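You operate a simulated robot arm through the tools that you are given. There is no shell and no other tool. Be economical: measure what you need, move in short steps, check, and stop when the job is done.

The job below is to be done with a simulated robot arm. You get a single attempt, and the scene is never put back.

JOB
Take the large bottle marked "Rinse" from the shelf of the drip feeder and leave it in the large tray. Then turn the belt speed dial to 2. Then take the apple pack from the slat belt behind the gate and leave it on the slat belt between the sliding rails. Then take the blue suction cup from the bench top and leave it in the brown small tray. Then fetch the orange suction cup and set it on the under 200 m shelf. Then put the yellow nozzle on the green tray. Then put the narrow grey crate on the bench top away on the top of the shelf after post two. Then turn the height dial to 170 mm. Do these in the order given. Set down upright: apple pack, blue suction cup, orange suction cup, yellow nozzle.

Only the result counts: the job must be done as asked and must still hold three seconds after the hand-in. Knocking over, shifting, dropping, spilling or breaking anything else fails it.

ROBOT AND FRAMES
A 6-joint arm with a two-finger parallel gripper on a trunk, on a base that drives. Base frame: it is fixed to the floor where the robot stands at the start and does not move with it; the origin is under the middle of the robot, x ahead of it, y to its left, z up. Lengths are in cm, angles in rad, forces in N, time in s.
Its first joint turns from -2.897 to 2.897 rad. Places, roughly: apple pack [75, 200, 125]; belt speed dial [40, 50, 110]; blue suction cup (5x5x5 cm) [-670, -90, 90]; green tray [-675, 50, 75]; height dial [-660, 0, 90]; large bottle [50, 0, 100]; large tray [-275, 250, 25]; narrow grey crate (44x17x10 cm) [-620, -70, 90]; orange suction cup (5x5x5 cm) [-670, -100, 90]; slat belt between the sliding rails [80, 120, 110]; small tray [-625, -100, 75]; top of the shelf after post two (19x60 cm) [122, -358, 90]; under 200 m shelf [-920, -20, 100]; yellow nozzle (3x3x6 cm) [-670, -80, 90]. Payload 3.43 kg.
The tool frame sits at the grasp point between the pads (the TCP): z along the fingers, y along the line on which they close. The tips reach 3.4 cm beyond it. The gripper opens to 12.8 cm. The fingers are 2.4 cm wide and 1.2 cm thick; the gripper's body (4.8 by 13 cm) begins 9.6 cm behind the TCP.
Orientation is that of the tool frame in the base frame, as a unit quaternion [x, y, z, w]. With the fingers straight down and closing along the base's y, the tool's x points along the base's -x, its y along +y and its z along -z.

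CONTROLS
- The arm moves only by the tool step_arm. Its argument "motion" is a list of rows, each a list of 7 numbers: the turn, a rotation vector about the tool's x, y, z in rad, then the shift along the tool's x, y, z in cm, then the finger opening in cm, from 0 to 12.8. In form: [[rx, ry, rz, tx, ty, tz, gripper], ...]. A call has 1 to 12 rows; each row is the pose to reach, as a shift and turn from the pose commanded when the call began, along the tool's axes at that moment. Each row takes 0.2 s and may step no farther than 5 cm and 0.15 rad from the row before; otherwise, or with a gripper value out of range, the whole call is refused. Where a pose cannot be reached the arm comes as near as it can. A force on the tool above 40 N (or 10 N above the force at the start of the call, whichever is more), or a blocked arm, ends the call early, and 0.2 s more pass. The fingers move at their own pace (about 15.3 cm/s each) and stop on an object; they squeeze with about 45 N. The grip force told is the motor's: it shows also when the fingers shut on nothing. Time passes only in rows, and 0.2 s behind the last, so rows that repeat a pose let the fingers close. The reply holds the time, the measured pose of the TCP, the force on the tool along the base axes, the opening and the grip force, in the units named above and with some noise, with the torque about the TCP (base axes, N m) and any sound that the robot's microphone picked up, and new pictures: "pictures" is both (left out), scene, wrist or none.
- Cameras (640 x 400 px; columns grow to the right, rows downward): "scene" is now at [17.19, 21.68, 121.21]; the picture's right is [-0.03, -1.00, 0.00], its down [-0.43, 0.01, -0.90] and it looks along [0.90, -0.02, -0.43] (base axes); focal length 214 px, centre (320, 200). "wrist" rides on the gripper at [7.6, -1.1, -16] in the tool frame; the picture's right is [0.15, 0.99, 0.00], its down [-0.88, 0.13, -0.46] and it looks along [-0.45, 0.07, 0.89] (tool axes); focal length 234 px, centre (320, 200). There is no depth. A picture from a camera that has moved, and an enlarged one, comes with that camera's place and axes in the base frame and with its lens.
- roll_base(legs): drives the robot by 1 to 6 legs, each [ahead, left, turn to the left] in cm, cm and rad, along the robot's own axes; the way and the turn of a leg run together, so that a leg with both is an arc; at most 150 cm and 3.142 rad a leg. The arm and the cameras ride along, it lands a little off, and it stops where it bumps. It gives what a move gives, and a new picture of the scene camera.
- head_to(pan, tilt): turns the head with the scene camera to pan (to the left, within 2.496 rad either way) and tilt (down, from -0.506 to 1.204), counted from straight ahead of the robot. It gives what a move gives, and a new picture of the scene camera.
- inspect(camera, box): a new picture of the part [left, top, right, bottom] of that camera's present view, enlarged. It takes no simulated time.
- finish_job(): hands the job in; it is judged then, once.

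Work in short steps. Places have to be worked out from the pictures, the camera data and where the tool is seen: move nearer, look again, correct. Check each grasp and each placing, and mend what went wrong. You have 207 turns and 260 pictures in all, those below and enlarged ones among them. Open the gripper and draw the arm clear of the work before you hand the job in, unless the task says otherwise; then end with one line.

The tools are called after ">>>" as a command line: name --pt "numbers of a row" for each row, then --argument value for the rest, lists and objects as JSON in quotes. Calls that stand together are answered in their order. step_arm: Moves the arm, as the interface text tells. Its arguments: {"type":"object","properties":{"motion":{"type":"array"},"pictures":{"type":"string","enum":["both","scene","wrist","none"]}},"required":["motion"]} The other tools are called the same way: roll_base (legs) drives the base; head_to (pan, tilt) turns the head that bears the scene camera; inspect (camera, box) takes an enlarged picture of a part of a camera's view; finish_job () hands the job in.

At the start:

```text
t: 0.0
tool_pos: [39.34, 26.08, 99.9]
ee_rot: [0.0, 1.0, 0.0, 0.0]
force: [-0.7, -0.4, 0.1]
moment: [0.0, -0.02, -0.01]
finger_gap: 12.79
finger_force: 0.0
robot x, y, heading: [-0.1, -0.24, 0.002]
head pan, tilt: [-0.026, 0.45]
```

scene: 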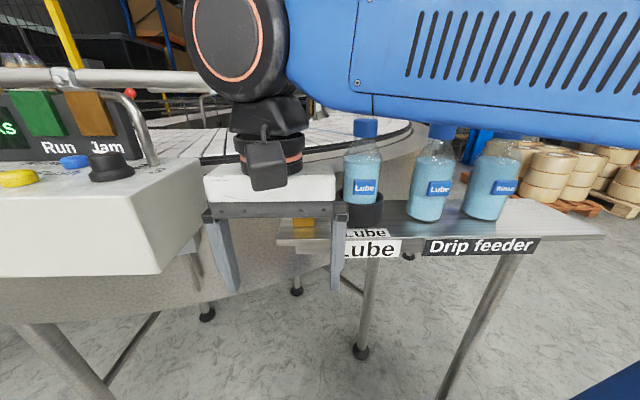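
wrist: 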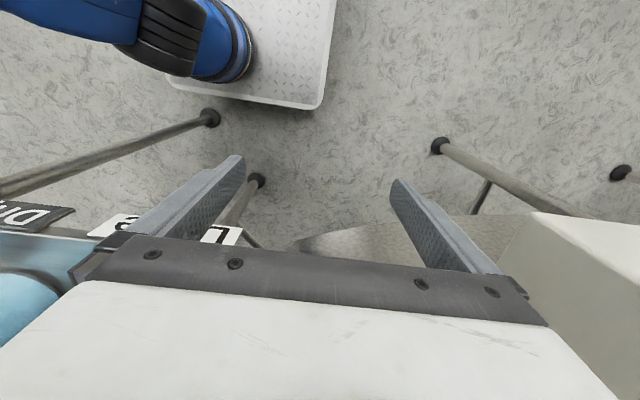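

I'll look closer at the bottles on the drip feeder shelf and the control box first.

>>> inspect --camera "scene" --box '[320, 100, 560, 270]'

>>> inspect --camera "scene" --box '[0, 60, 220, 280]'

>>> head_to --pan -0.6 --tilt 0.5

```text
2.35 times, centred on (440, 185) of scene
camera zoom: at [17.19, 21.68, 121.21], right [-0.03, -1.0, 0.0], down [-0.43, 0.01, -0.9], along [0.9, -0.02, -0.43], focal length 505 px, centre (38, 235)
```

zoom: 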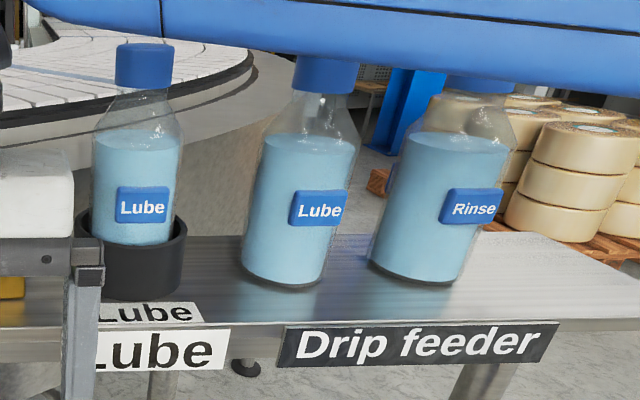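

```text
1.82 times, centred on (110, 170) of scene
camera zoom: at [17.19, 21.68, 121.21], right [-0.03, -1.0, 0.0], down [-0.43, 0.01, -0.9], along [0.9, -0.02, -0.43], focal length 390 px, centre (702, 254)
```

zoom: 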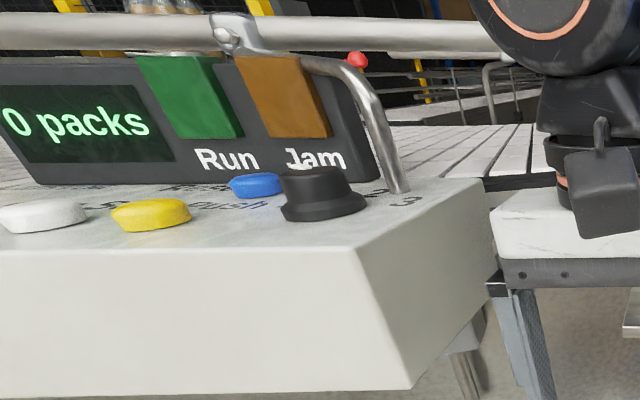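

```text
t: 1.0
tool_pos: [39.33, 26.12, 100.02]
ee_rot: [0.0, 1.0, -0.001, 0.0]
force: [1.7, 0.1, -0.6]
moment: [0.01, -0.03, 0.02]
finger_gap: 12.82
finger_force: 0.0
robot x, y, heading: [-0.02, -0.05, 0.002]
head pan, tilt: [-0.6, 0.499]
camera scene: at [15.51, 16.78, 120.75], right [-0.56, -0.83, 0.0], down [-0.4, 0.27, -0.88], along [0.72, -0.5, -0.48], focal length 214 px, centre (320, 200)
```

scene: 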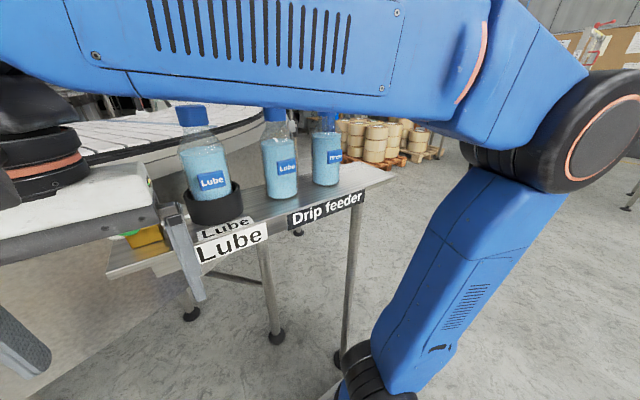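

The Rinse bottle is the rightmost one, roughly at (55,-13). I raise the tool to see over the shelf before anything else.

>>> step_arm --pt "0 0 0 0 0 -5 12.8" --pt "0 0 0 0 0 -10 12.8" --pt "0 0 0 0 0 -15 12.8" --pt "0 0 0 0 0 -20 12.8" --pt "0 0 0 0 0 -25 12.8"

```text
t: 2.2
tool_pos: [39.27, 26.28, 117.07]
ee_rot: [0.0, 1.0, 0.003, 0.001]
force: [0.5, 0.4, -0.4]
moment: [0.02, 0.0, 0.0]
finger_gap: 12.79
finger_force: 0.1
out of reach, approached as far as the arm can: row 4, 5
robot x, y, heading: [-0.23, -0.43, 0.002]
head pan, tilt: [-0.6, 0.499]
camera scene: at [15.51, 16.78, 120.75], right [-0.56, -0.83, 0.0], down [-0.4, 0.27, -0.88], along [0.72, -0.5, -0.48], focal length 214 px, centre (320, 200)
camera wrist: at [31.7, 25.16, 133.08], right [-0.15, 0.99, 0.01], down [0.88, 0.13, 0.46], along [0.45, 0.07, -0.89], focal length 234 px, centre (320, 200)
```

scene: 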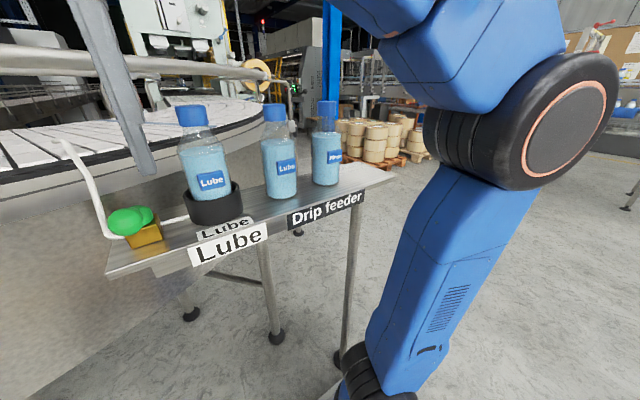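
wrist: 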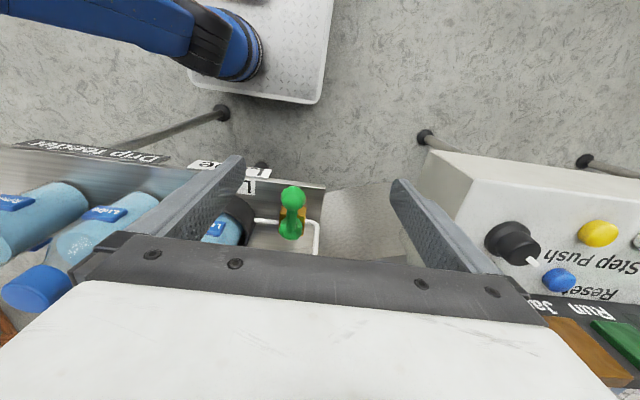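

Middle Lube cap triangulates to about (54,0,116), so Rinse is at about (54.5,-12), shelf at z≈97.5. It's too near for a downward grasp, so I back off 28 cm and re-measure.

>>> roll_base --legs '[[-28, 0, 0]]'

>>> step_arm --pt "0 0 0 -5 0 0 12.8" --pt "0 0 0 -10 -3 0 12.8" --pt "0 0 0 -15 -6 0 12.8" --pt "0 0 0 -15 -10 -4 12.8" --pt "0 0 0 -15 -14 -8 12.8" --pt "0 0 0 -15 -18 -8 12.8"

```text
t: 4.1
tool_pos: [11.25, 26.27, 117.0]
ee_rot: [0.0, 1.0, 0.003, 0.001]
force: [-0.8, -0.7, 0.3]
moment: [0.01, 0.0, -0.01]
finger_gap: 12.81
finger_force: 0.0
robot x, y, heading: [-28.11, -0.19, 0.0]
head pan, tilt: [-0.6, 0.499]
camera scene: at [-12.63, 16.78, 120.75], right [-0.56, -0.83, 0.0], down [-0.4, 0.27, -0.88], along [0.72, -0.5, -0.48], focal length 214 px, centre (320, 200)
```

scene: 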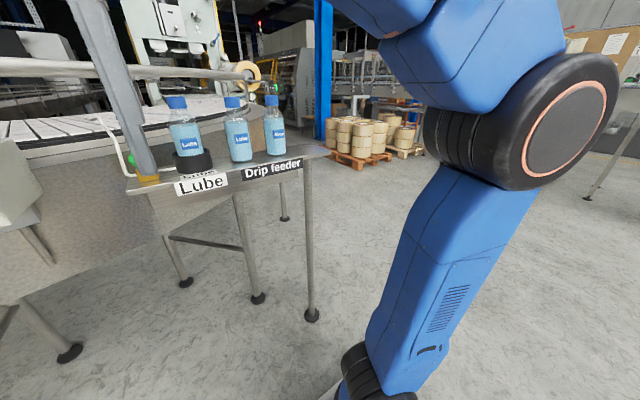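

```text
refused: row 2 steps farther than a row can; nothing moved
```

The drive went well; I extend the arm in smaller diagonal steps toward the bottle while checking reachable height.

>>> step_arm --pt "0 0 0 -4 -3 0 12.8" --pt "0 0 0 -8 -6 0 12.8" --pt "0 0 0 -12 -9 0 12.8" --pt "0 0 0 -16 -12 0 12.8" --pt "0 0 0 -18 -14 -4 12.8" --pt "0 0 0 -18 -16 -8 12.8"

```text
t: 5.5
tool_pos: [29.59, 12.15, 117.12]
ee_rot: [0.0, 1.0, 0.004, 0.004]
force: [0.5, 0.1, -0.2]
moment: [-0.02, -0.03, 0.01]
finger_gap: 12.82
finger_force: 0.0
out of reach, approached as far as the arm can: row 5, 6
robot x, y, heading: [-27.92, -0.19, 0.001]
head pan, tilt: [-0.6, 0.499]
camera scene: at [-12.64, 16.77, 120.75], right [-0.56, -0.83, 0.0], down [-0.4, 0.27, -0.88], along [0.72, -0.5, -0.48], focal length 214 px, centre (320, 200)
camera wrist: at [21.8, 11.02, 133.24], right [-0.15, 0.99, 0.01], down [0.88, 0.13, 0.46], along [0.46, 0.07, -0.89], focal length 234 px, centre (320, 200)
```

scene: 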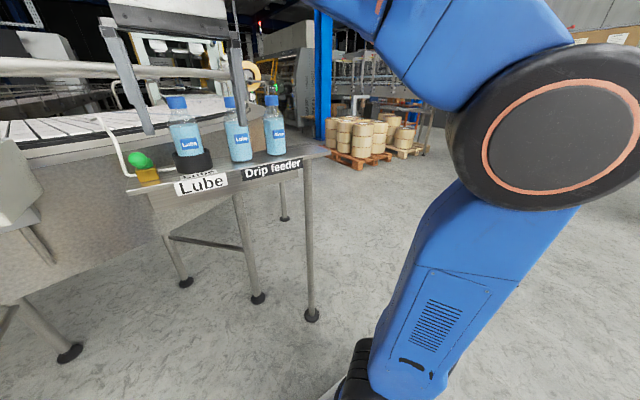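
wrist: 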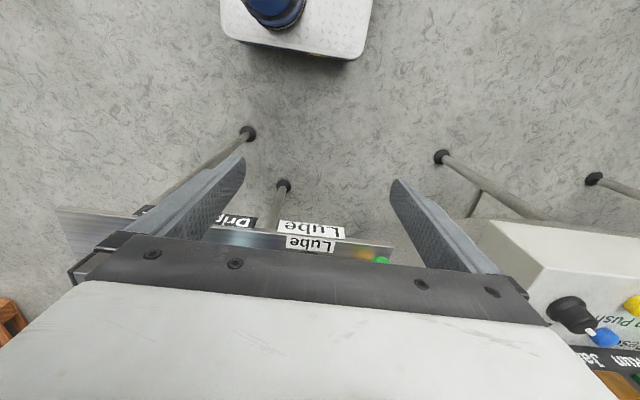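

Tool-down tops out at z≈117, so I'll approach the bottle with the tool pitched 45° forward from the front. I swing to y≈-12 while pitching, staying back at x≈28.

>>> step_arm --pt "0 -0.131 0 0 -4 0 12.8" --pt "0 -0.262 0 0 -8 0 12.8" --pt "0 -0.393 0 0 -12 0 12.8" --pt "0 -0.524 0 0 -16 0 12.8" --pt "0 -0.654 0 0 -20 0 12.8" --pt "0 -0.785 0 0 -24 0 12.8"

```text
t: 6.9
tool_pos: [29.68, -11.55, 116.94]
ee_rot: [-0.003, 0.923, 0.005, 0.384]
force: [-0.1, -3.9, 0.7]
moment: [0.3, -0.06, 0.26]
finger_gap: 12.8
finger_force: 0.0
robot x, y, heading: [-28.08, -0.06, -0.002]
head pan, tilt: [-0.6, 0.499]
camera scene: at [-12.61, 16.82, 120.74], right [-0.56, -0.83, 0.0], down [-0.4, 0.27, -0.88], along [0.72, -0.5, -0.48], focal length 214 px, centre (320, 200)
camera wrist: at [12.98, -12.7, 123.02], right [-0.11, 0.99, -0.1], down [0.3, 0.13, 0.95], along [0.95, 0.08, -0.31], focal length 234 px, centre (320, 200)
```

scene: 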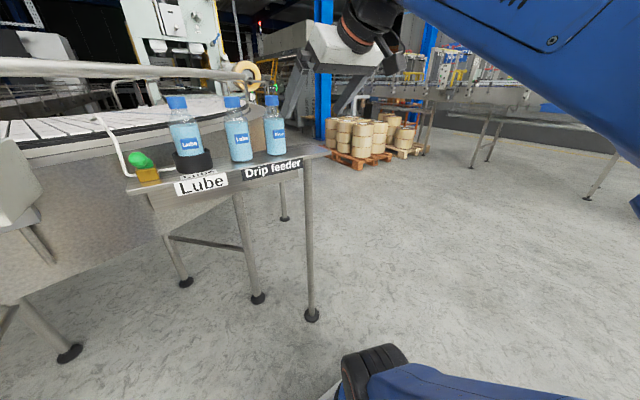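
wrist: 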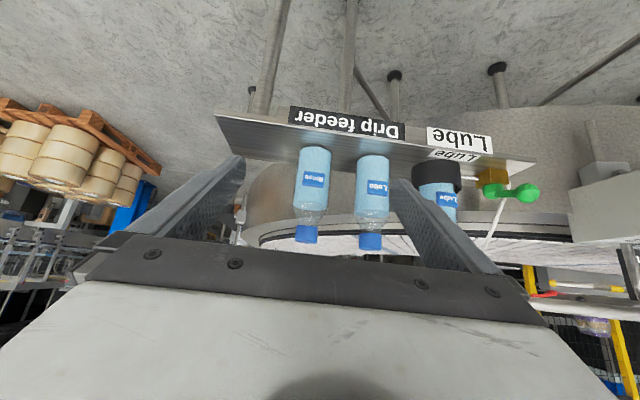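

Refined: shelf z≈100.5, Rinse at about (54,-11.2), Ø≈6 cm, neighbour Lube at y≈0.5. I narrow the opening to 9.6 and come to a pre-grasp point at (42,-11.3,106).

>>> step_arm --pt "0 0 0 -0.2 0 4.1 9.6" --pt "0 0 0 -0.4 0 8.2 9.6" --pt "0 0 0 -0.6 0 12.3 9.6" --pt "0 0 0 -0.7 0.2 16.3 9.6"

```text
t: 7.9
tool_pos: [41.61, -11.46, 106.27]
ee_rot: [0.001, 0.923, 0.003, 0.384]
force: [-0.9, -0.2, -0.3]
moment: [0.01, 0.02, -0.01]
finger_gap: 9.58
finger_force: 0.1
robot x, y, heading: [-28.21, -0.3, -0.0]
head pan, tilt: [-0.6, 0.499]
camera scene: at [-12.66, 16.78, 120.76], right [-0.56, -0.83, 0.0], down [-0.39, 0.27, -0.88], along [0.72, -0.5, -0.48], focal length 214 px, centre (320, 200)
camera wrist: at [24.85, -12.5, 112.3], right [-0.1, 0.99, -0.1], down [0.3, 0.12, 0.95], along [0.95, 0.07, -0.31], focal length 234 px, centre (320, 200)
```

scene: 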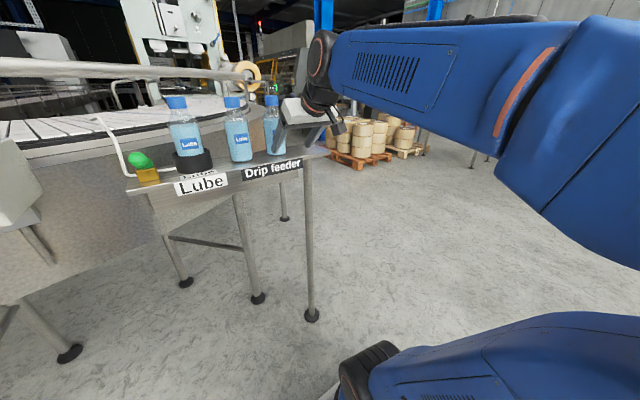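
wrist: 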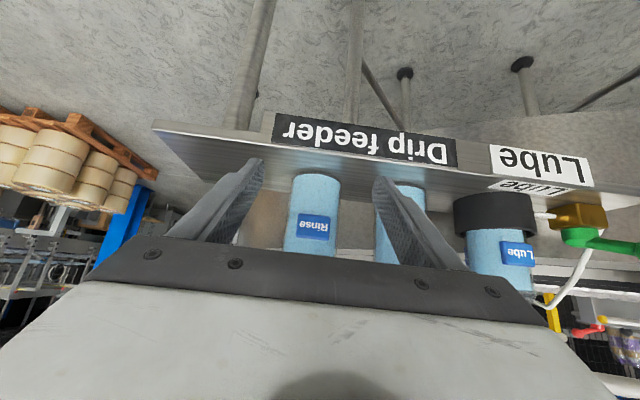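

The bottle sits centred between the fingers. I advance 12.3 cm level, keeping the fingers open.

>>> step_arm --pt "0 0 0 -2.1 0.05 2.2 9.6" --pt "0 0 0 -4.2 0.1 4.4 9.6" --pt "0 0 0 -6.3 0.15 6.6 9.6" --pt "0 0 0 -8.5 0.2 8.9 9.6"

```text
t: 8.9
tool_pos: [53.85, -11.32, 105.89]
ee_rot: [0.001, 0.923, 0.002, 0.385]
force: [0.3, -0.5, 0.2]
moment: [-0.04, 0.0, 0.0]
finger_gap: 9.61
finger_force: 0.2
robot x, y, heading: [-28.04, -0.29, 0.005]
head pan, tilt: [-0.6, 0.499]
camera scene: at [-12.67, 16.78, 120.76], right [-0.57, -0.82, 0.0], down [-0.39, 0.27, -0.88], along [0.72, -0.5, -0.48], focal length 214 px, centre (320, 200)
camera wrist: at [37.3, -12.35, 111.83], right [-0.1, 0.99, -0.1], down [0.3, 0.12, 0.95], along [0.95, 0.07, -0.31], focal length 234 px, centre (320, 200)
```

scene: 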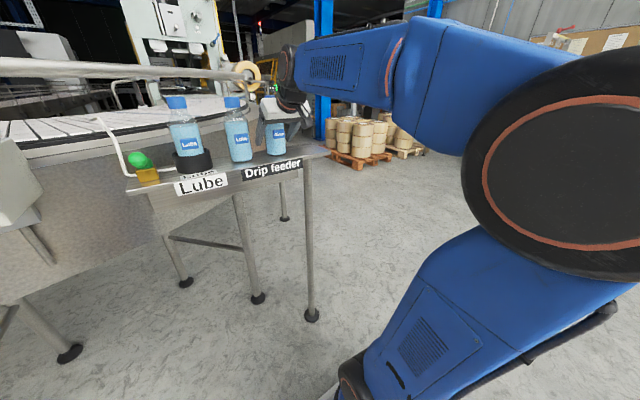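
wrist: 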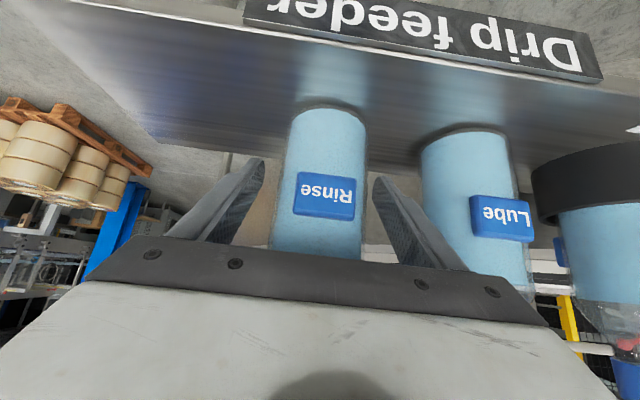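

TCP is level with the bottle axis (front face x≈51, centre ≈54.2). I close the fingers.

>>> step_arm --pt "0 0 0 0 0 0 5" --pt "0 0 0 0 0 0 5" --pt "0 0 0 0 0 0 5" --pictures "none"

>>> step_arm --pt "0 0 0 -1 0 -1 5" --pt "0 0 0 -3 0 -3 5"

```text
t: 9.7
tool_pos: [53.9, -11.39, 105.68]
ee_rot: [0.002, 0.924, 0.002, 0.383]
force: [1.9, 0.7, 1.9]
moment: [-0.12, -0.14, 0.08]
finger_gap: 6.71
finger_force: 44.3
robot x, y, heading: [-28.19, 0.23, 0.005]
head pan, tilt: [-0.6, 0.499]
```

```text
t: 10.3
tool_pos: [54.01, -11.15, 109.88]
ee_rot: [0.002, 0.924, 0.003, 0.383]
force: [0.4, 0.0, -4.6]
moment: [0.0, 0.0, 0.0]
finger_gap: 6.72
finger_force: 44.9
robot x, y, heading: [-27.94, 0.04, -0.001]
head pan, tilt: [-0.6, 0.499]
camera scene: at [-12.61, 16.77, 120.75], right [-0.56, -0.83, 0.0], down [-0.4, 0.27, -0.88], along [0.72, -0.5, -0.48], focal length 214 px, centre (320, 200)
camera wrist: at [37.34, -12.29, 116.03], right [-0.1, 0.99, -0.1], down [0.3, 0.12, 0.95], along [0.95, 0.07, -0.31], focal length 234 px, centre (320, 200)
```

scene: 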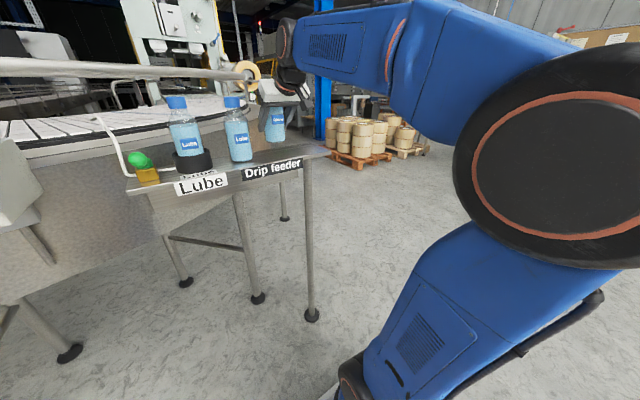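
wrist: 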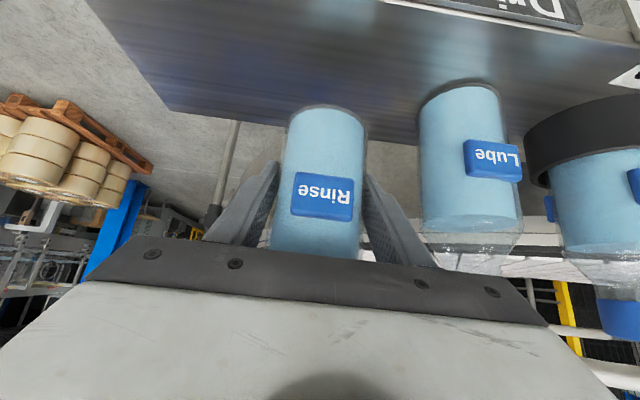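

Bottle lifted (4.6 N), bottom about 5.2 cm below TCP. I drive straight back 60 cm, then look toward the tray on the left/rear.

>>> roll_base --legs '[[-60, 0, 0]]'

>>> head_to --pan 2.3 --tilt 0.35

```text
t: 13.7
tool_pos: [-5.36, -10.87, 109.89]
ee_rot: [-0.002, 0.924, 0.004, 0.383]
force: [-0.1, 0.6, -4.3]
moment: [-0.02, 0.01, 0.02]
finger_gap: 6.7
finger_force: 45.0
robot x, y, heading: [-87.28, -0.21, 0.008]
head pan, tilt: [-0.6, 0.499]
camera scene: at [-72.05, 16.68, 120.75], right [-0.56, -0.83, 0.0], down [-0.4, 0.27, -0.88], along [0.73, -0.49, -0.48], focal length 214 px, centre (320, 200)
```

scene: 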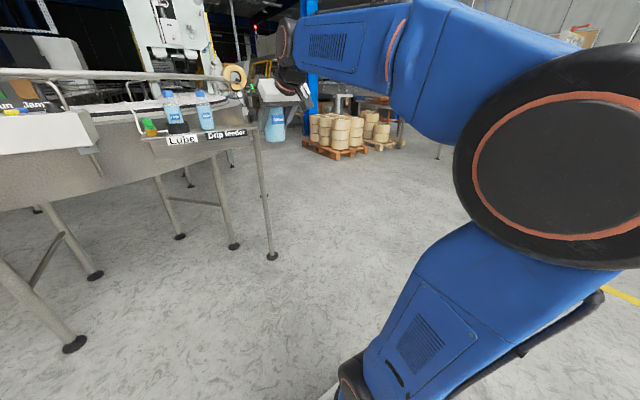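

```text
t: 16.2
tool_pos: [-5.28, -10.94, 110.01]
ee_rot: [-0.002, 0.923, 0.005, 0.384]
force: [0.2, -0.6, -4.6]
moment: [0.01, 0.05, 0.01]
finger_gap: 6.7
finger_force: 45.5
robot x, y, heading: [-87.28, -0.4, 0.004]
head pan, tilt: [2.3, 0.351]
camera scene: at [-85.84, 28.68, 122.12], right [0.74, 0.67, 0.0], down [0.23, -0.25, -0.94], along [-0.63, 0.7, -0.34], focal length 214 px, centre (320, 200)
```

scene: 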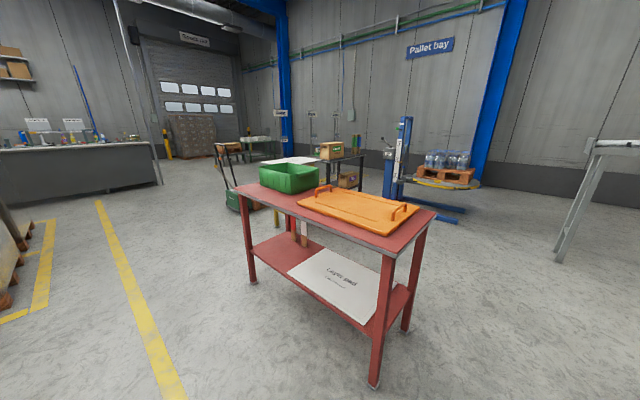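

A red table stands at about x -222..-112, y 96..139. I zoom to find the large tray behind it.

>>> inspect --camera "scene" --box '[200, 100, 440, 260]'

>>> inspect --camera "scene" --box '[230, 170, 450, 340]'

```text
2.50 times, centred on (320, 180) of scene
camera zoom: at [-85.84, 28.68, 122.12], right [0.74, 0.67, 0.0], down [0.23, -0.25, -0.94], along [-0.63, 0.7, -0.34], focal length 536 px, centre (320, 250)
```

zoom: 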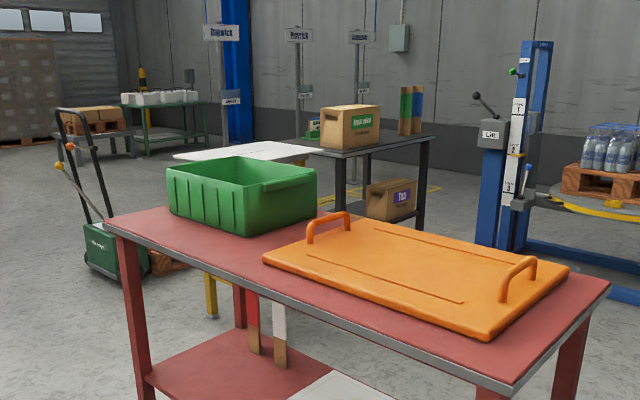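

```text
2.35 times, centred on (340, 255) of scene
camera zoom: at [-85.84, 28.68, 122.12], right [0.74, 0.67, 0.0], down [0.23, -0.25, -0.94], along [-0.63, 0.7, -0.34], focal length 505 px, centre (273, 71)
```

zoom: 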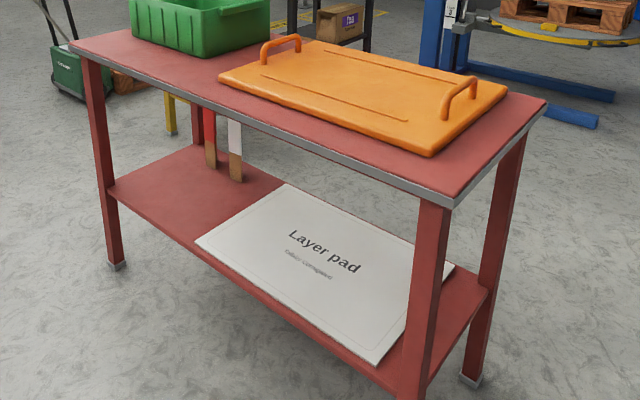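

The tray isn't clearly visible yet (something white/yellow behind the green bin). I tuck the arm in and back up along the clear corridor, then look again.

>>> step_arm --pt "0 0 0 3.1 0 -3.1 5" --pt "0 0 0 6.2 0 -6.2 5" --pt "0 0 0 9.3 0 -9.3 5" --pt "0 0 0 12.4 0 -12.4 5" --pt "0 0 0 15.5 0 -15.5 5" --pictures "none"

>>> roll_base --legs '[[-150, 15, 0]]'

>>> head_to --pan 1.6 --tilt 0.4

```text
t: 17.4
tool_pos: [-27.04, -10.97, 110.07]
ee_rot: [-0.002, 0.924, 0.004, 0.383]
force: [1.0, -0.3, -4.7]
moment: [-0.02, 0.02, 0.02]
finger_gap: 6.72
finger_force: 44.9
robot x, y, heading: [-87.56, -0.21, 0.003]
head pan, tilt: [2.3, 0.351]
```

```text
refused: leg 1 is longer than a leg can be; nothing moved
```

```text
t: 18.5
tool_pos: [-27.03, -11.03, 110.19]
ee_rot: [-0.002, 0.924, 0.004, 0.383]
force: [0.3, -0.2, -3.7]
moment: [0.03, -0.01, -0.02]
finger_gap: 6.7
finger_force: 45.1
robot x, y, heading: [-87.63, -0.17, 0.005]
head pan, tilt: [1.6, 0.4]
camera scene: at [-79.94, 31.03, 121.67], right [1.0, 0.04, 0.0], down [0.01, -0.39, -0.92], along [-0.03, 0.92, -0.39], focal length 214 px, centre (320, 200)
```

scene: 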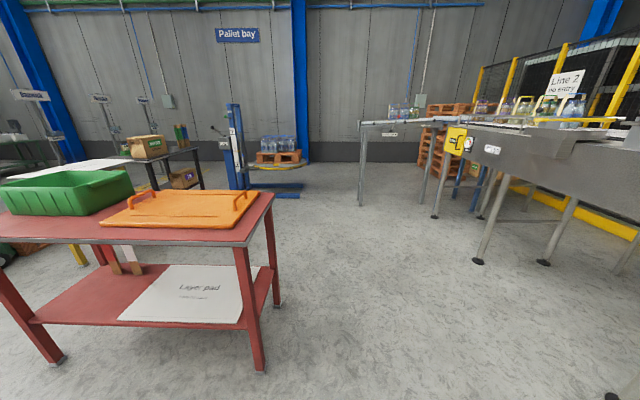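

The leg was too long; I drive back 130 with a 10 cm sidestep.

>>> roll_base --legs '[[-140, 12, 0]]'

```text
t: 25.5
tool_pos: [-166.16, 0.1, 110.18]
ee_rot: [0.001, 0.924, 0.003, 0.383]
force: [0.5, -0.2, -3.7]
moment: [0.01, 0.03, -0.02]
finger_gap: 6.74
finger_force: 44.7
robot x, y, heading: [-226.5, 11.35, -0.002]
head pan, tilt: [1.6, 0.4]
camera scene: at [-218.83, 42.52, 121.67], right [1.0, 0.03, 0.0], down [0.01, -0.39, -0.92], along [-0.03, 0.92, -0.39], focal length 214 px, centre (320, 200)
```

scene: 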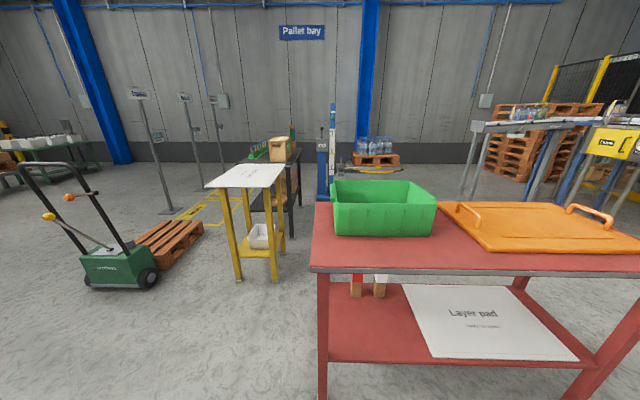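

On the yellow table's lower shelf there's a white tray; I zoom in on it.

>>> inspect --camera "scene" --box '[190, 140, 310, 290]'

```text
2.67 times, centred on (250, 215) of scene
camera zoom: at [-218.83, 42.52, 121.67], right [1.0, 0.03, 0.0], down [0.01, -0.39, -0.92], along [-0.03, 0.92, -0.39], focal length 572 px, centre (507, 160)
```

zoom: 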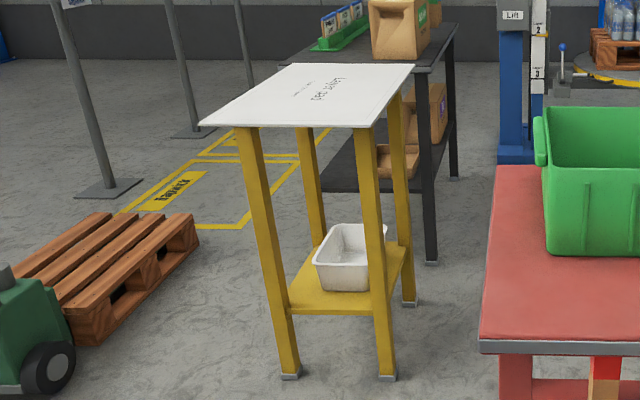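

That yellow table is at y≈169–204, while the stated tray is y≈250; the black table behind it (y 228–305) has something on its lower shelf too. I'll go round the right end of the red table to view both from the open side.

>>> roll_base --legs '[[148, 0, 0], [15, 0, 0], [0, 0, 1.571], [140, 0, 0]]'

>>> head_to --pan 1.2 --tilt 0.4

```text
t: 44.2
tool_pos: [-58.72, 212.35, 110.08]
ee_rot: [0.66, -0.645, -0.277, -0.266]
force: [0.0, 1.0, -4.7]
moment: [-0.04, -0.01, 0.05]
finger_gap: 6.71
finger_force: 45.0
robot x, y, heading: [-68.42, 151.93, 1.601]
head pan, tilt: [1.6, 0.4]
camera scene: at [-99.89, 158.56, 121.67], right [-0.06, 1.0, 0.0], down [0.39, 0.02, -0.92], along [-0.92, -0.05, -0.39], focal length 214 px, centre (320, 200)
```

scene: 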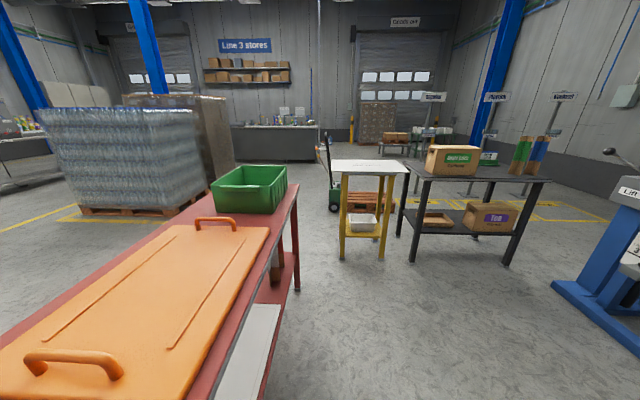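

```text
t: 45.1
tool_pos: [-58.69, 212.39, 110.19]
ee_rot: [0.66, -0.646, -0.277, -0.266]
force: [0.0, 0.2, -4.6]
moment: [0.02, -0.04, 0.0]
finger_gap: 6.72
finger_force: 45.4
robot x, y, heading: [-68.55, 151.8, 1.597]
head pan, tilt: [1.201, 0.4]
camera scene: at [-99.36, 162.2, 121.67], right [0.34, 0.94, 0.0], down [0.37, -0.13, -0.92], along [-0.87, 0.31, -0.39], focal length 214 px, centre (320, 200)
```

scene: 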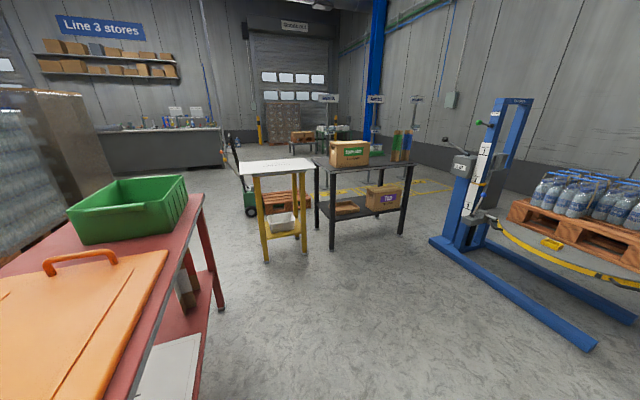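

>>> inspect --camera "scene" --box '[230, 130, 430, 265]'

```text
2.96 times, centred on (330, 198) of scene
camera zoom: at [-99.36, 162.2, 121.67], right [0.34, 0.94, 0.0], down [0.37, -0.13, -0.92], along [-0.87, 0.31, -0.39], focal length 636 px, centre (290, 207)
```

zoom: 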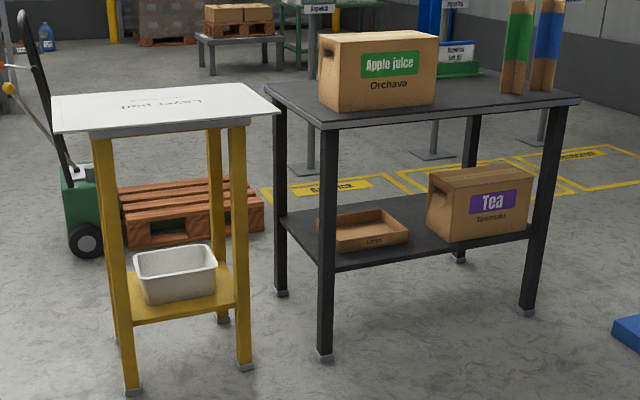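

The cardboard tray on the black table has a label; I zoom in to read it.

>>> inspect --camera "scene" --box '[320, 185, 380, 225]'

>>> inspect --camera "scene" --box '[255, 200, 315, 240]'

```text
10.00 times, centred on (350, 205) of scene
camera zoom: at [-99.36, 162.2, 121.67], right [0.34, 0.94, 0.0], down [0.37, -0.13, -0.92], along [-0.87, 0.31, -0.39], focal length 2145 px, centre (20, 150)
```

zoom: 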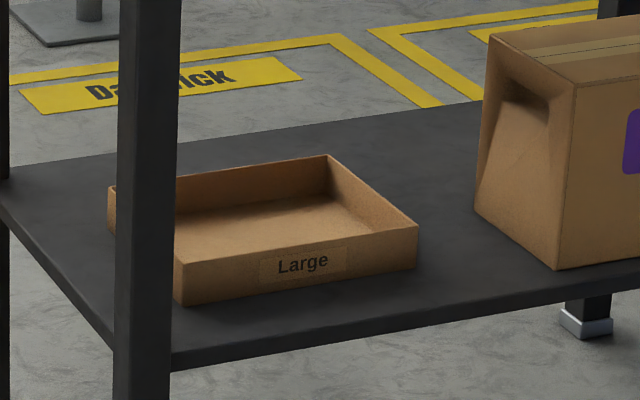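

```text
10.00 times, centred on (285, 220) of scene
camera zoom: at [-99.36, 162.2, 121.67], right [0.34, 0.94, 0.0], down [0.37, -0.13, -0.92], along [-0.87, 0.31, -0.39], focal length 2145 px, centre (670, 0)
```

zoom: 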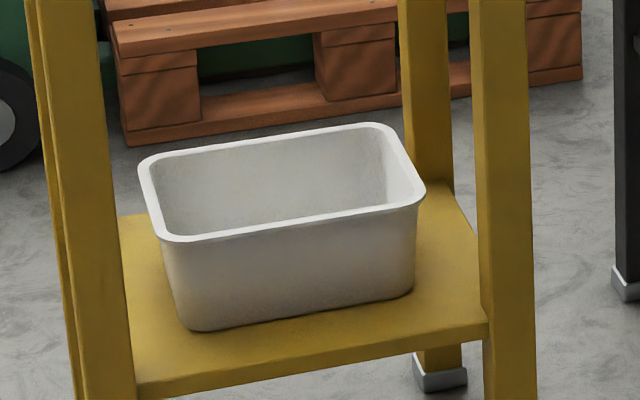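

The brown "Large" tray is on the black table's lower shelf: tray about x -275..-256, y 234..257, shelf z≈33.5, top underside ≈72. I drive up along y and turn to face it, stopping at x≈-150.

>>> roll_base --legs '[[82, 0, 0], [0, 0, 1.545], [75, 0, 0]]'

>>> head_to --pan 0.0 --tilt 0.5

```text
t: 56.7
tool_pos: [-204.92, 247.31, 110.18]
ee_rot: [0.923, -0.014, -0.383, -0.002]
force: [1.4, -0.6, -4.3]
moment: [-0.02, -0.03, 0.02]
finger_gap: 6.7
finger_force: 44.8
robot x, y, heading: [-144.5, 234.44, 3.113]
head pan, tilt: [1.201, 0.4]
camera scene: at [-157.08, 203.97, 121.67], right [-0.92, 0.39, 0.0], down [0.15, 0.36, -0.92], along [-0.36, -0.85, -0.39], focal length 214 px, centre (320, 200)
```

scene: 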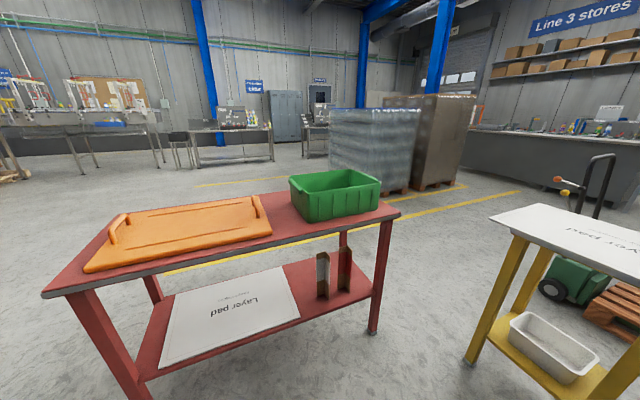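

```text
t: 58.1
tool_pos: [-204.85, 247.36, 110.15]
ee_rot: [0.923, -0.014, -0.383, -0.002]
force: [0.0, 0.3, -4.5]
moment: [0.02, -0.02, -0.02]
finger_gap: 6.7
finger_force: 44.8
robot x, y, heading: [-144.94, 234.32, 3.112]
head pan, tilt: [0.0, 0.499]
camera scene: at [-162.57, 212.76, 120.75], right [0.03, 1.0, 0.0], down [0.48, -0.01, -0.88], along [-0.88, 0.02, -0.48], focal length 214 px, centre (320, 200)
```

scene: 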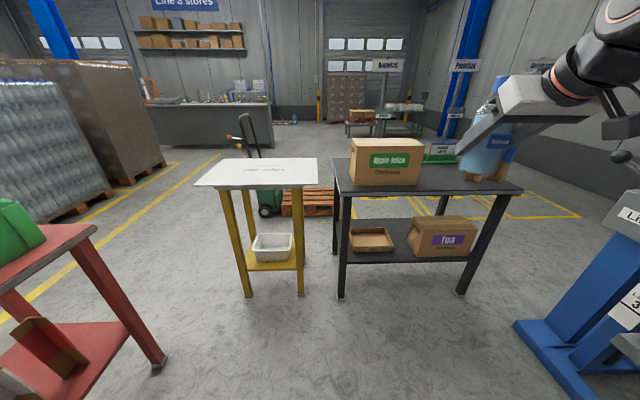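

I zoom the tray for a better fix, then begin lowering the arm in front of the table (well outside its edge).

>>> inspect --camera "scene" --box '[320, 200, 480, 300]'

>>> step_arm --pt "0 0 0 2.6 0 3.8 5" --pt "0 0 0 5.2 0 7.6 5" --pt "0 0 0 7.8 0 11.4 5" --pt "0 0 0 10.4 0 15.2 5" --pt "0 0 0 13 0 19 5" --pt "0 0 0 15.6 0 22.8 5" --pt "0 0 0 18 0 26.5 5" --pictures "none"

>>> step_arm --pt "0 0 0 2.6 0 3.8 5" --pt "0 0 0 5.2 0 7.6 5" --pt "0 0 0 7.8 0 11.4 5" --pt "0 0 0 10.4 0 15.2 5" --pt "0 0 0 13 0 19 5" --pt "0 0 0 15.6 0 22.8 5" --pt "0 0 0 17.4 0 25.5 5"

```text
4.00 times, centred on (400, 250) of scene
camera zoom: at [-162.57, 212.76, 120.75], right [0.03, 1.0, 0.0], down [0.48, -0.01, -0.88], along [-0.88, 0.02, -0.48], focal length 858 px, centre (0, 0)
```

zoom: 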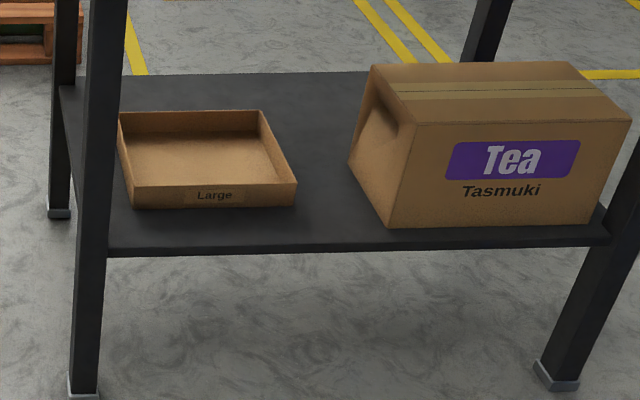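

```text
t: 59.7
tool_pos: [-210.94, 247.35, 78.34]
ee_rot: [0.923, -0.014, -0.383, -0.002]
force: [0.2, 0.1, -4.2]
moment: [0.02, 0.0, -0.01]
finger_gap: 6.73
finger_force: 44.9
robot x, y, heading: [-144.72, 234.41, 3.117]
head pan, tilt: [0.0, 0.499]
```

```text
t: 61.3
tool_pos: [-227.17, 249.86, 52.47]
ee_rot: [0.924, -0.014, -0.383, -0.002]
force: [0.4, -0.1, -5.7]
moment: [-0.03, 0.0, 0.0]
finger_gap: 6.72
finger_force: 44.4
out of reach, approached as far as the arm can: row 1, 2, 3, 4, 5, 6, 7
robot x, y, heading: [-144.82, 233.93, 3.117]
head pan, tilt: [0.0, 0.499]
camera scene: at [-162.58, 212.76, 120.75], right [0.03, 1.0, 0.0], down [0.48, -0.01, -0.88], along [-0.88, 0.03, -0.48], focal length 214 px, centre (320, 200)
camera wrist: at [-210.49, 250.6, 58.54], right [0.08, -0.99, -0.1], down [-0.3, -0.12, 0.95], along [-0.95, -0.04, -0.31], focal length 234 px, centre (320, 200)
```

scene: 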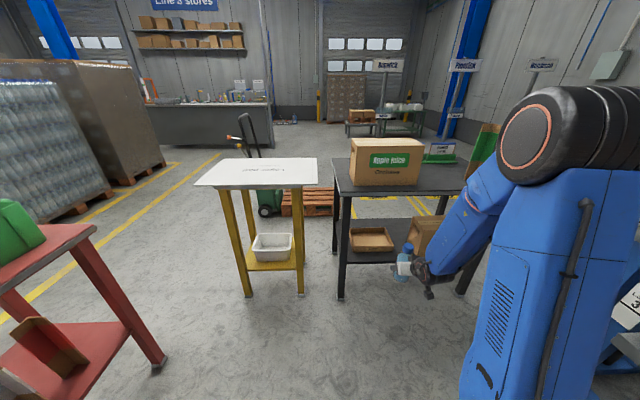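
wrist: 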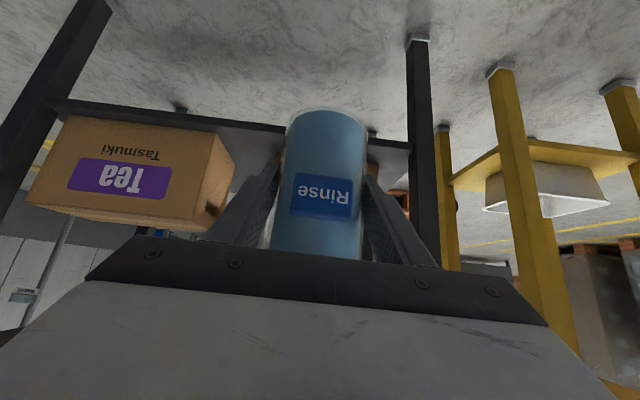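

At this tilt lower heights need more reach (limit r≈84 at z 52). I extend outward to see what z I can get, still short of the table edge.

>>> step_arm --pt "0 0 0 -2 0 3 5" --pt "0 0 0 -4 0 6 5" --pt "0 0 0 -5 0 9 5" --pictures "none"

```text
t: 62.1
tool_pos: [-237.18, 250.2, 49.61]
ee_rot: [0.924, -0.013, -0.383, 0.001]
force: [-0.5, 0.6, -4.6]
moment: [0.0, 0.0, 0.0]
finger_gap: 6.73
finger_force: 44.4
out of reach, approached as far as the arm can: row 3
robot x, y, heading: [-144.92, 234.47, 3.113]
head pan, tilt: [0.0, 0.499]
```

I test going straight down from here.

>>> step_arm --pt "0 0 0 1.4 0 1.4 5" --pt "0 0 0 2.8 0 2.8 5" --pt "0 0 0 4.2 0 4.2 5"

```text
t: 62.9
tool_pos: [-237.04, 251.51, 44.24]
ee_rot: [0.924, -0.012, -0.382, 0.006]
force: [0.0, 0.1, -4.1]
moment: [0.0, -0.03, 0.01]
finger_gap: 6.7
finger_force: 45.2
out of reach, approached as far as the arm can: row 1, 2, 3
robot x, y, heading: [-144.69, 234.29, 3.115]
head pan, tilt: [0.0, 0.499]
camera scene: at [-162.57, 212.76, 120.75], right [0.03, 1.0, 0.0], down [0.48, -0.01, -0.88], along [-0.88, 0.03, -0.48], focal length 214 px, centre (320, 200)
camera wrist: at [-220.42, 252.61, 50.24], right [0.09, -0.99, -0.08], down [-0.3, -0.11, 0.95], along [-0.95, -0.06, -0.31], focal length 234 px, centre (320, 200)
```

scene: 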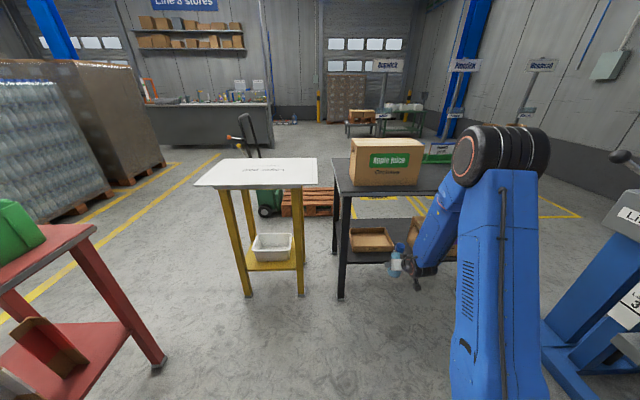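
wrist: 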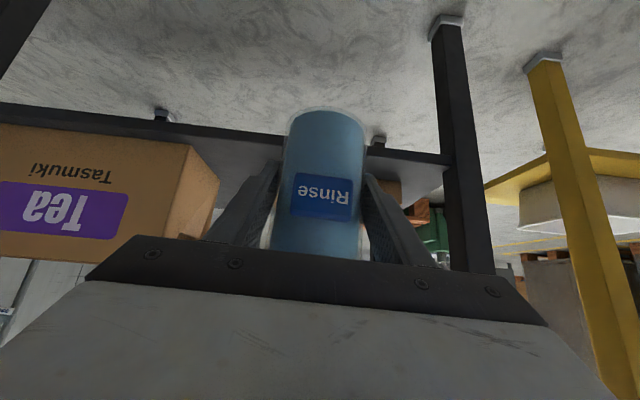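

z 44 reached with sideways drift, suggesting lateral offset helps. I test lower with more lateral offset, still outside the shelf.

>>> step_arm --pt "0 0 0 1.4 -2 1.4 5" --pt "0 0 0 2.8 -4 2.8 5" --pt "0 0 0 4.2 -6 4.2 5" --pictures "none"

```text
t: 63.7
tool_pos: [-237.26, 257.78, 38.94]
ee_rot: [0.924, -0.016, -0.381, 0.006]
force: [-0.5, 0.3, -4.9]
moment: [-0.01, -0.04, 0.02]
finger_gap: 6.71
finger_force: 44.9
out of reach, approached as far as the arm can: row 1, 2, 3
robot x, y, heading: [-145.16, 234.57, 3.115]
head pan, tilt: [0.0, 0.499]
```

z 38.9 reachable, which is what placing needs. I raise 6.5 cm, then sidestep the base so the TCP is at y≈247.

>>> step_arm --pt "0 0 0 -2.3 0 -2.3 5" --pt "0 0 0 -4.7 0 -4.7 5" --pictures "none"

>>> roll_base --legs '[[0, 10.6, 0.02]]'

>>> step_arm --pt "0 0 0 0 0 0 5" --pictures "wrist"

```text
t: 64.3
tool_pos: [-237.34, 258.01, 45.28]
ee_rot: [0.924, -0.014, -0.382, -0.003]
force: [0.4, 0.2, -5.0]
moment: [0.0, 0.01, 0.01]
finger_gap: 6.71
finger_force: 44.9
robot x, y, heading: [-145.05, 234.27, 3.115]
head pan, tilt: [0.0, 0.499]
```

```text
t: 65.5
tool_pos: [-238.09, 245.53, 45.22]
ee_rot: [0.923, -0.005, -0.384, 0.001]
force: [-0.2, -1.0, -4.5]
moment: [-0.01, -0.01, 0.02]
finger_gap: 6.71
finger_force: 44.7
robot x, y, heading: [-145.29, 223.84, 3.133]
head pan, tilt: [0.0, 0.499]
camera scene: at [-162.34, 201.91, 120.75], right [0.01, 1.0, 0.0], down [0.48, 0.0, -0.88], along [-0.88, 0.01, -0.48], focal length 214 px, centre (320, 200)
```

scene: 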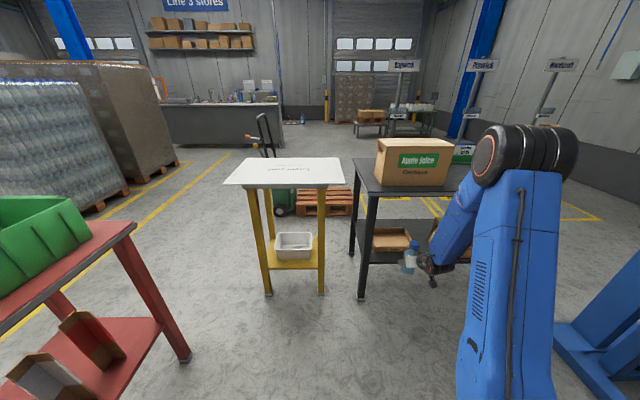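

```text
t: 65.9
tool_pos: [-238.01, 245.58, 45.29]
ee_rot: [0.924, -0.005, -0.382, 0.002]
force: [-0.6, -0.4, -4.3]
moment: [0.02, 0.0, 0.01]
finger_gap: 6.73
finger_force: 45.5
robot x, y, heading: [-145.25, 223.67, 3.136]
head pan, tilt: [0.0, 0.499]
camera wrist: at [-221.37, 246.72, 51.33], right [0.1, -0.99, -0.1], down [-0.3, -0.12, 0.95], along [-0.95, -0.06, -0.31], focal length 234 px, centre (320, 200)
```

wrist: 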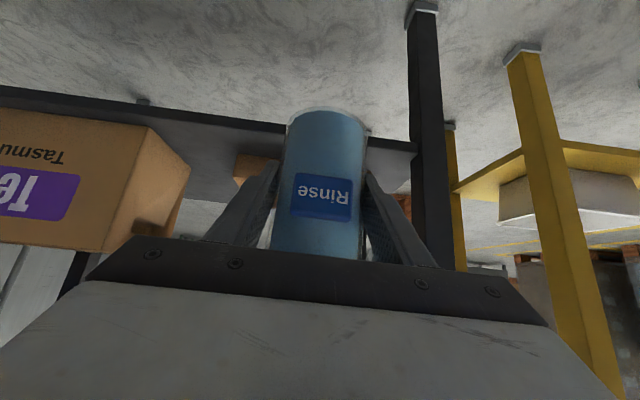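

Lateral alignment is good (tray y 235–258, TCP 245.6) and the bottle bottom (~40) clears the tray wall (~38). I drive ahead 25 cm.

>>> roll_base --legs '[[12, 0, 0], [13, 0, 0]]'

>>> step_arm --pt "0 0 0 0 0 0 5" --pictures "wrist"

>>> inspect --camera "scene" --box '[330, 150, 570, 320]'

```text
t: 68.0
tool_pos: [-263.28, 245.38, 45.38]
ee_rot: [0.924, -0.003, -0.383, 0.002]
force: [0.6, 0.3, -3.7]
moment: [0.01, -0.03, -0.01]
finger_gap: 6.71
finger_force: 45.0
robot x, y, heading: [-169.39, 224.03, 3.137]
head pan, tilt: [0.0, 0.499]
camera scene: at [-187.28, 202.01, 120.75], right [0.0, 1.0, 0.0], down [0.48, 0.0, -0.88], along [-0.88, 0.0, -0.48], focal length 214 px, centre (320, 200)
```

scene: 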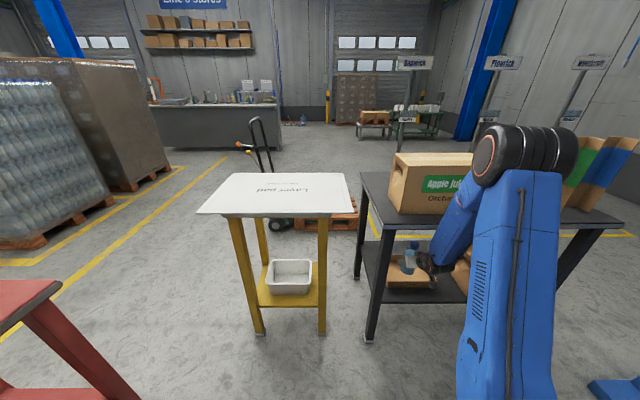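

```text
t: 68.4
tool_pos: [-263.09, 245.51, 45.15]
ee_rot: [0.924, -0.004, -0.383, 0.002]
force: [-0.1, 0.5, -4.1]
moment: [-0.03, -0.02, 0.04]
finger_gap: 6.69
finger_force: 45.0
robot x, y, heading: [-170.36, 223.86, 3.137]
head pan, tilt: [0.0, 0.499]
camera wrist: at [-246.48, 246.6, 51.33], right [0.1, -0.99, -0.1], down [-0.3, -0.12, 0.95], along [-0.95, -0.06, -0.31], focal length 234 px, centre (320, 200)
```

wrist: 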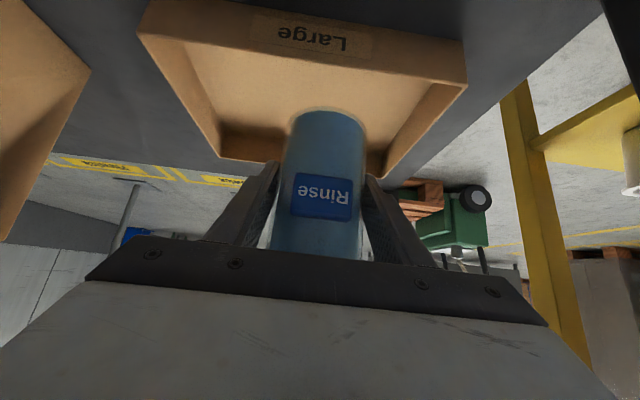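

```text
2.35 times, centred on (450, 235) of scene
camera zoom: at [-187.28, 202.01, 120.75], right [0.0, 1.0, 0.0], down [0.48, 0.0, -0.88], along [-0.88, 0.0, -0.48], focal length 505 px, centre (14, 118)
```

zoom: 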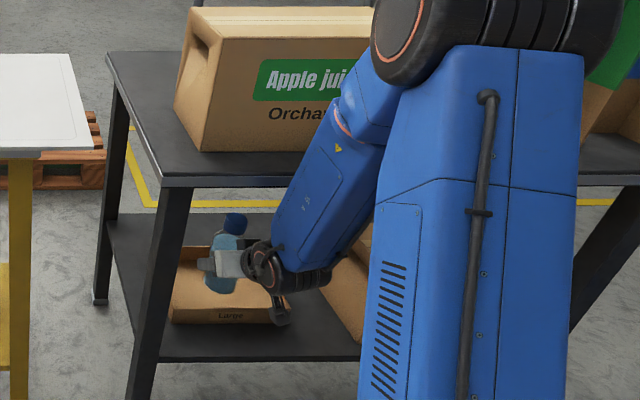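

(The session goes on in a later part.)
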